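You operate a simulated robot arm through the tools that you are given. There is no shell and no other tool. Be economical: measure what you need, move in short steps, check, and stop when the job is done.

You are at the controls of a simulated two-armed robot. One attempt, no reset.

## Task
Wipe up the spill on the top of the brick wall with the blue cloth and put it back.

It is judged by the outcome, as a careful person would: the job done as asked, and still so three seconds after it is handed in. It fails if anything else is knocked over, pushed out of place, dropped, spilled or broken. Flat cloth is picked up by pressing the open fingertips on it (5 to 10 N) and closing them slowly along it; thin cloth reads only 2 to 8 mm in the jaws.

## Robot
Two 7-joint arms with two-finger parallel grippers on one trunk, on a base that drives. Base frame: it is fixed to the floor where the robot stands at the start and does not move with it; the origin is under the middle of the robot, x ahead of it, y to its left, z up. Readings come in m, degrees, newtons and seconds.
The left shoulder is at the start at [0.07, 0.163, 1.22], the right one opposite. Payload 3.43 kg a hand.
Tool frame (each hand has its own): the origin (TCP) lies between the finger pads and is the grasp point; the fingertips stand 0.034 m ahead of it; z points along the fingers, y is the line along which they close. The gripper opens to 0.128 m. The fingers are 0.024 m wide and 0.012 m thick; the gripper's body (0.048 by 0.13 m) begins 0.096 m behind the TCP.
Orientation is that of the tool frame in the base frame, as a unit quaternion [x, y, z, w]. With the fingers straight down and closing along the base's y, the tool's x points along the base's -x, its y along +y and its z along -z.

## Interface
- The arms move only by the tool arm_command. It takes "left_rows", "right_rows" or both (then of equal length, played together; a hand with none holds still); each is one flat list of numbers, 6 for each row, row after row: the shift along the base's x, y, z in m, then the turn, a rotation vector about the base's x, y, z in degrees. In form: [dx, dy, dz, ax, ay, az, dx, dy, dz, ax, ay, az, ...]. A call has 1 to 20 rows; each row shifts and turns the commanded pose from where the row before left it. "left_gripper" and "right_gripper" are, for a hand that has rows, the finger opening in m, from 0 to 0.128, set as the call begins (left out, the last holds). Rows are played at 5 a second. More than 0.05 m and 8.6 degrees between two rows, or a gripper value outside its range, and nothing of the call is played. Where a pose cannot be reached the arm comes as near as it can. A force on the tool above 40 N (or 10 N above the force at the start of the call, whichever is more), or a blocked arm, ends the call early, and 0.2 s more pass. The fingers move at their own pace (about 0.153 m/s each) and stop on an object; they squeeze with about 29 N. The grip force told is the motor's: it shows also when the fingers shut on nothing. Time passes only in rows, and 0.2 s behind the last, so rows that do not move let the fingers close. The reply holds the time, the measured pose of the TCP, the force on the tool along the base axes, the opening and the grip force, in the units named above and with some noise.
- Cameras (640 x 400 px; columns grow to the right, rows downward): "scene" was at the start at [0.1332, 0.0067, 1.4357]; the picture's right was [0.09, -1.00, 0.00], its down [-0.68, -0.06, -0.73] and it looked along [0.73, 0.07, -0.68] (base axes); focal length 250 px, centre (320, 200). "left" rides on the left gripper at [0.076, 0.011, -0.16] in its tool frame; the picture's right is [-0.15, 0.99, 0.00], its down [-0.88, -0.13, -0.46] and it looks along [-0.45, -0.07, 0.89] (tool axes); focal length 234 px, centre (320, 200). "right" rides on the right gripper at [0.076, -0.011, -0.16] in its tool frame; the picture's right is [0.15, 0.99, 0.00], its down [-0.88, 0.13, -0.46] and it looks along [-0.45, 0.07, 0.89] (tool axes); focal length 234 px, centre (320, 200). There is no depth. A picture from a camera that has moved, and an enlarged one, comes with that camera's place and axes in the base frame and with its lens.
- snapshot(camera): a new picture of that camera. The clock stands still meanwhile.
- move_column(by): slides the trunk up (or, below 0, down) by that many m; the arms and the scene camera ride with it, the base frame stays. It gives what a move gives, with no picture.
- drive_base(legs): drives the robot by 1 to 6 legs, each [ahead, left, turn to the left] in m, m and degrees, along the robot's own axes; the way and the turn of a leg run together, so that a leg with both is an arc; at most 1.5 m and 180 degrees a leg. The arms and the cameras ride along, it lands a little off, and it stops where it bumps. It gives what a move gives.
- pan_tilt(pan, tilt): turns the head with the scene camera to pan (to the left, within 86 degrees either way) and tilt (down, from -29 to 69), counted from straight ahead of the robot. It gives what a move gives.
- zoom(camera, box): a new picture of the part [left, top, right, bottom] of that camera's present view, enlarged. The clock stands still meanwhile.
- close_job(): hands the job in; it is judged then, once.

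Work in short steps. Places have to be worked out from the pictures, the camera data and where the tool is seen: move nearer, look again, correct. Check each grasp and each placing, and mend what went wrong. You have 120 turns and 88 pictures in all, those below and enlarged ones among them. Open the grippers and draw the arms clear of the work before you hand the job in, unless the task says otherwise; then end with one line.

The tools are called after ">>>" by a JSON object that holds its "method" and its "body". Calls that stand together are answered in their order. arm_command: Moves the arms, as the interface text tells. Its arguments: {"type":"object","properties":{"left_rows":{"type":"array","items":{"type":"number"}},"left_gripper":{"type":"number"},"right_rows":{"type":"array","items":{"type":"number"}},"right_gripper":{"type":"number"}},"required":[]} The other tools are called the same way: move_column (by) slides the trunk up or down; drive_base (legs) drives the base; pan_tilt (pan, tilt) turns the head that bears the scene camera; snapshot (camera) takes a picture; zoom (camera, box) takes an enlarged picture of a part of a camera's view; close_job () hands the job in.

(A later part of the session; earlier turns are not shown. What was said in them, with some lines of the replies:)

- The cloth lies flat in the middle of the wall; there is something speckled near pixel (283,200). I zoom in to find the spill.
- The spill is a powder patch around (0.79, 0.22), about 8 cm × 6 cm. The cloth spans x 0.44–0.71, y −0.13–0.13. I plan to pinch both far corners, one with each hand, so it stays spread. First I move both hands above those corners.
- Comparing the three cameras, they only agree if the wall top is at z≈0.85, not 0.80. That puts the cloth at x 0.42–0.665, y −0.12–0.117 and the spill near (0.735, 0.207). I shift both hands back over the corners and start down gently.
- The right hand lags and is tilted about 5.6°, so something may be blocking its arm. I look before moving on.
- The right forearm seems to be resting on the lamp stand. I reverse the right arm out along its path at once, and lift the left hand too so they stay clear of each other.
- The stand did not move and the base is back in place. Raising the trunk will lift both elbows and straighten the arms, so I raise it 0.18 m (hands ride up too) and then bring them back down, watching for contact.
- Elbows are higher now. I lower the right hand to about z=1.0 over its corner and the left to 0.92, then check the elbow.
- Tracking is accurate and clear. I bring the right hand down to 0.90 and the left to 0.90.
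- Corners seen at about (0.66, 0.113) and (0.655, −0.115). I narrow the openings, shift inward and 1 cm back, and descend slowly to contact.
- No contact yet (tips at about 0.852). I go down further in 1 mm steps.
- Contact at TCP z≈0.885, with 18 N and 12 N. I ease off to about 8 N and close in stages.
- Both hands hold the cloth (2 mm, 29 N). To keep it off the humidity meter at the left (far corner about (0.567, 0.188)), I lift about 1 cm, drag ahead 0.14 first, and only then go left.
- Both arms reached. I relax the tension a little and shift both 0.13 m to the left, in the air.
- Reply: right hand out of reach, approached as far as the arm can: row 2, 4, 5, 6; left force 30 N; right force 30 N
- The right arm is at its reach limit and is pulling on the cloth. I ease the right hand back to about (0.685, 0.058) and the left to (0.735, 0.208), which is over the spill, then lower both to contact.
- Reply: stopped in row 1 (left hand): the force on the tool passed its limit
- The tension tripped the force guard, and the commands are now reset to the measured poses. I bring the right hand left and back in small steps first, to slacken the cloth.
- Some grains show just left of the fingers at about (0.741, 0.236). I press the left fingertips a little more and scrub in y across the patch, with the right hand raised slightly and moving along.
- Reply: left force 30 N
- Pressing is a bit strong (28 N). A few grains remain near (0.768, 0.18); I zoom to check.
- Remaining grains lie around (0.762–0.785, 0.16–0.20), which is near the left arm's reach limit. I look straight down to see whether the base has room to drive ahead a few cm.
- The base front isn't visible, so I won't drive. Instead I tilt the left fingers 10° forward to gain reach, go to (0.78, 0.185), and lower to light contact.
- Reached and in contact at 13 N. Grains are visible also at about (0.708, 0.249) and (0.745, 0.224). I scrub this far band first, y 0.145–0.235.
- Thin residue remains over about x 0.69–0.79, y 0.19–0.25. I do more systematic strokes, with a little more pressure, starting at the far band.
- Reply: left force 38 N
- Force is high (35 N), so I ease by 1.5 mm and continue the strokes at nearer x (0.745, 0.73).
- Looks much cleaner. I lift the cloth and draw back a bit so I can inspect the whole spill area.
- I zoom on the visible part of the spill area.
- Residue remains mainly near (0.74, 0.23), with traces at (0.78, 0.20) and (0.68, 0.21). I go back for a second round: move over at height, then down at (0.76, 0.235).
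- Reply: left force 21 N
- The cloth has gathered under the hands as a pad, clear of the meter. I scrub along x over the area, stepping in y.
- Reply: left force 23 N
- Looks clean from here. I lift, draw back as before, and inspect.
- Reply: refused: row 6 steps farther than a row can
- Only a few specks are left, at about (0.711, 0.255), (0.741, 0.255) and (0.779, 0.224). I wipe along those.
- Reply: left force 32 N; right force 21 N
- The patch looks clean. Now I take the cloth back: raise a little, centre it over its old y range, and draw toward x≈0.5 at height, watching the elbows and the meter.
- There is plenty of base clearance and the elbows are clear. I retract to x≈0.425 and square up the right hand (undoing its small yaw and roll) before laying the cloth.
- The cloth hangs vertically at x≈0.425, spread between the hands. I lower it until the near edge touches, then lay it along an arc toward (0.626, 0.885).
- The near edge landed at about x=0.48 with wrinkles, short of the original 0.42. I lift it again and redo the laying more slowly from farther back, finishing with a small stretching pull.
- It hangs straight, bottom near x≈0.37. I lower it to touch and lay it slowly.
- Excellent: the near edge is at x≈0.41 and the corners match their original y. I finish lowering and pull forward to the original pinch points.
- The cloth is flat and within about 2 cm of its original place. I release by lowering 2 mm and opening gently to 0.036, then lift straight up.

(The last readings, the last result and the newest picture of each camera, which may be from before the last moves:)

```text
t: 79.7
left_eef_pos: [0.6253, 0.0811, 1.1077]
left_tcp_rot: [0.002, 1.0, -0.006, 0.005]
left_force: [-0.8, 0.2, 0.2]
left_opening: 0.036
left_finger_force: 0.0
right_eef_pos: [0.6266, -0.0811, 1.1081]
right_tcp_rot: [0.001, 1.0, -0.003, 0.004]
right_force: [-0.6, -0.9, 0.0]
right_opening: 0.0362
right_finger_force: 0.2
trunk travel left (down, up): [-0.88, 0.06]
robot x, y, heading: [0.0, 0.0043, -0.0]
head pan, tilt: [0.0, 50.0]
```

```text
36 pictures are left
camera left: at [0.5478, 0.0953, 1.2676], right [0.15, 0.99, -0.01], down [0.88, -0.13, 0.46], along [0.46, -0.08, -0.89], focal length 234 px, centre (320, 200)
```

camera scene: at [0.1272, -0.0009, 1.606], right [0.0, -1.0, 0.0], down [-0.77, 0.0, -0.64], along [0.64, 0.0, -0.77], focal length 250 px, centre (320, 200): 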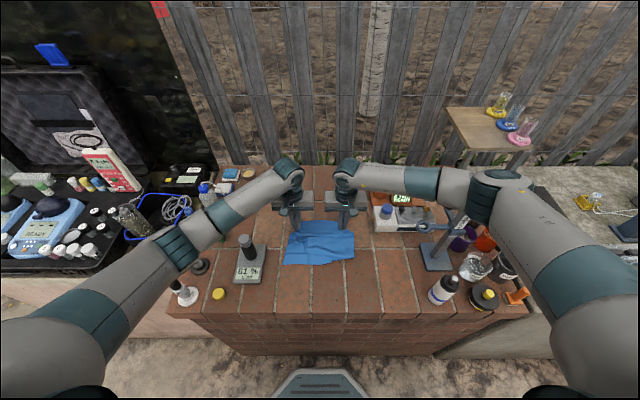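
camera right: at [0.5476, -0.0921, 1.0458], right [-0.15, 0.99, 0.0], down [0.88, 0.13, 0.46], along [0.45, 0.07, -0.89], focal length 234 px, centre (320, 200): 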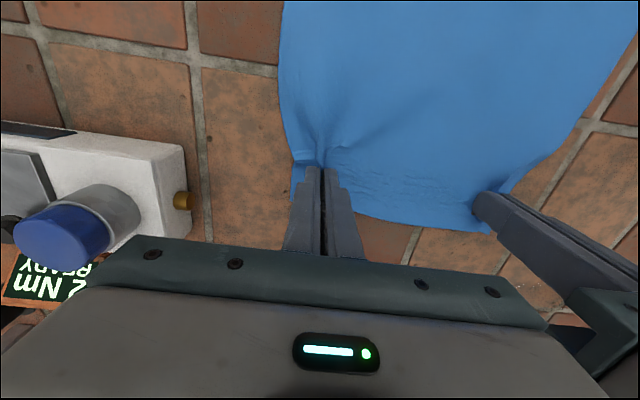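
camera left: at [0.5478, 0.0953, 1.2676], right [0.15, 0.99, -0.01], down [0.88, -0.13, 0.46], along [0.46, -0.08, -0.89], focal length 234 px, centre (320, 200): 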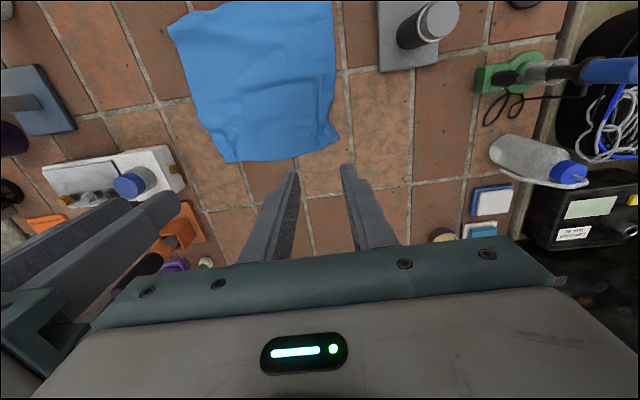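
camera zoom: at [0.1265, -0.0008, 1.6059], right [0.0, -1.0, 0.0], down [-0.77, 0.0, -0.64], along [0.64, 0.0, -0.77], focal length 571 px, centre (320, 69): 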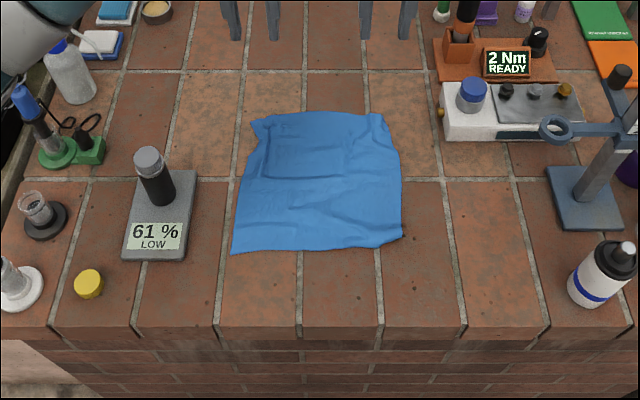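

The cloth is back, flat and in place. I zoom on the whole spill area for residue.

>>> {"method": "zoom", "body": {"camera": "left", "box": [280, 120, 460, 240]}}

>>> {"method": "zoom", "body": {"camera": "scene", "box": [200, 150, 340, 240]}}

```text
3.33 times, centred on (370, 180) of left
camera zoom: at [0.5478, 0.0953, 1.2676], right [0.15, 0.99, -0.01], down [0.88, -0.13, 0.46], along [0.46, -0.08, -0.89], focal length 781 px, centre (153, 267)
```

zoom: 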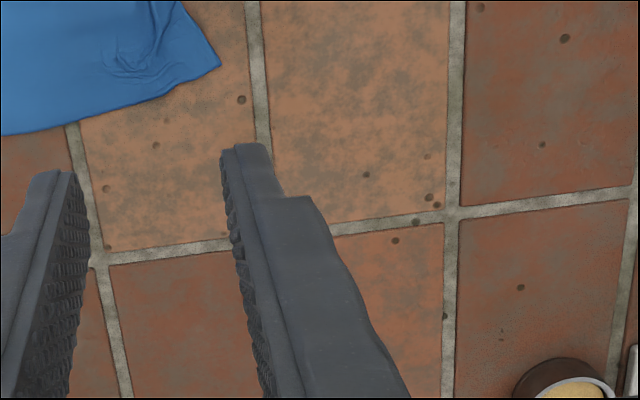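

```text
4.44 times, centred on (270, 195) of scene
camera zoom: at [0.1265, -0.0008, 1.6059], right [0.0, -1.0, 0.0], down [-0.77, 0.0, -0.64], along [0.64, 0.0, -0.77], focal length 1110 px, centre (542, 222)
```

zoom: 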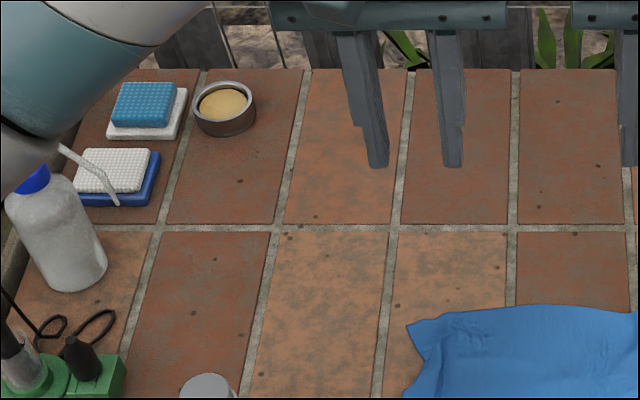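

The surface is clean. I open the grippers, raise both hands and draw them apart, clear of the work.

>>> {"method": "arm_command", "body": {"left_rows": [0, 0, 0.04, 0, 0, 0, 0, 0, 0.04, 0, 0, 0, 0, 0, 0.04, 0, 0, 0, -0.01, 0.04, 0, 0, 0, 0, -0.01, 0.04, 0, 0, 0, 0, -0.01, 0.04, 0, 0, 0, 0, -0.01, 0.04, 0, 0, 0, 0, 0, 0.04, 0, 0, 0, 0], "right_rows": [0, 0, 0.04, 0, 0, 0, 0, 0, 0.04, 0, 0, 0, 0, 0, 0.04, 0, 0, 0, -0.01, -0.03, 0.01, 0, 0, 0, -0.01, -0.03, 0.01, 0, 0, 0, -0.01, -0.03, 0.01, 0, 0, 0, -0.01, -0.01, 0.01, 0, 0, 0, 0, 0, 0, 0, 0, 0], "left_gripper": 0.128, "right_gripper": 0.128}}

>>> {"method": "snapshot", "body": {"camera": "scene"}}

```text
t: 81.5
left_eef_pos: [0.5874, 0.2833, 1.2292]
left_tcp_rot: [0.002, 1.0, -0.007, 0.004]
left_force: [-0.2, 0.2, 0.0]
left_opening: 0.1281
left_finger_force: 0.1
right_eef_pos: [0.585, -0.1775, 1.2659]
right_tcp_rot: [0.0, 1.0, -0.004, 0.004]
right_force: [0.4, 0.7, -0.3]
right_opening: 0.1279
right_finger_force: 0.1
trunk travel left (down, up): [-0.88, 0.06]
robot x, y, heading: [0.0014, -0.0009, -0.0]
head pan, tilt: [0.0, 50.0]
```

```text
33 pictures are left
camera scene: at [0.1273, 0.0015, 1.606], right [0.0, -1.0, 0.0], down [-0.77, 0.0, -0.64], along [0.64, 0.0, -0.77], focal length 250 px, centre (320, 200)
```

scene: 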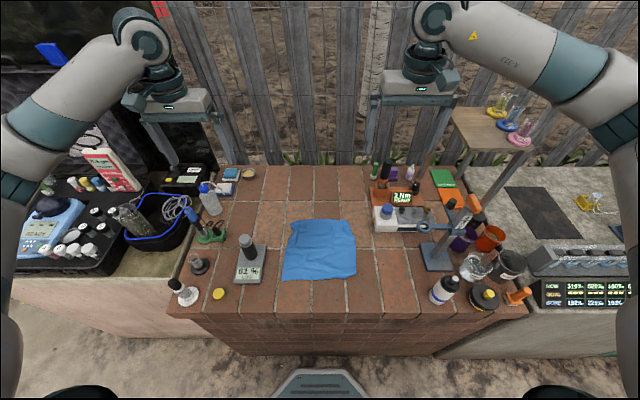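

The wall top is clean, the cloth is back in its place, nothing else looks disturbed, and the arms are clear. I hand it in.

>>> {"method": "close_job", "body": {}}

```text
The job is handed in.
```

I wiped the powder spill off the wall top with the blue cloth and laid the cloth back flat, within about 2 cm of where it was. The last close-up pictures show no residue and nothing else out of place; early on, the right forearm seems to have pressed on the stand, which showed no sign of having moved.
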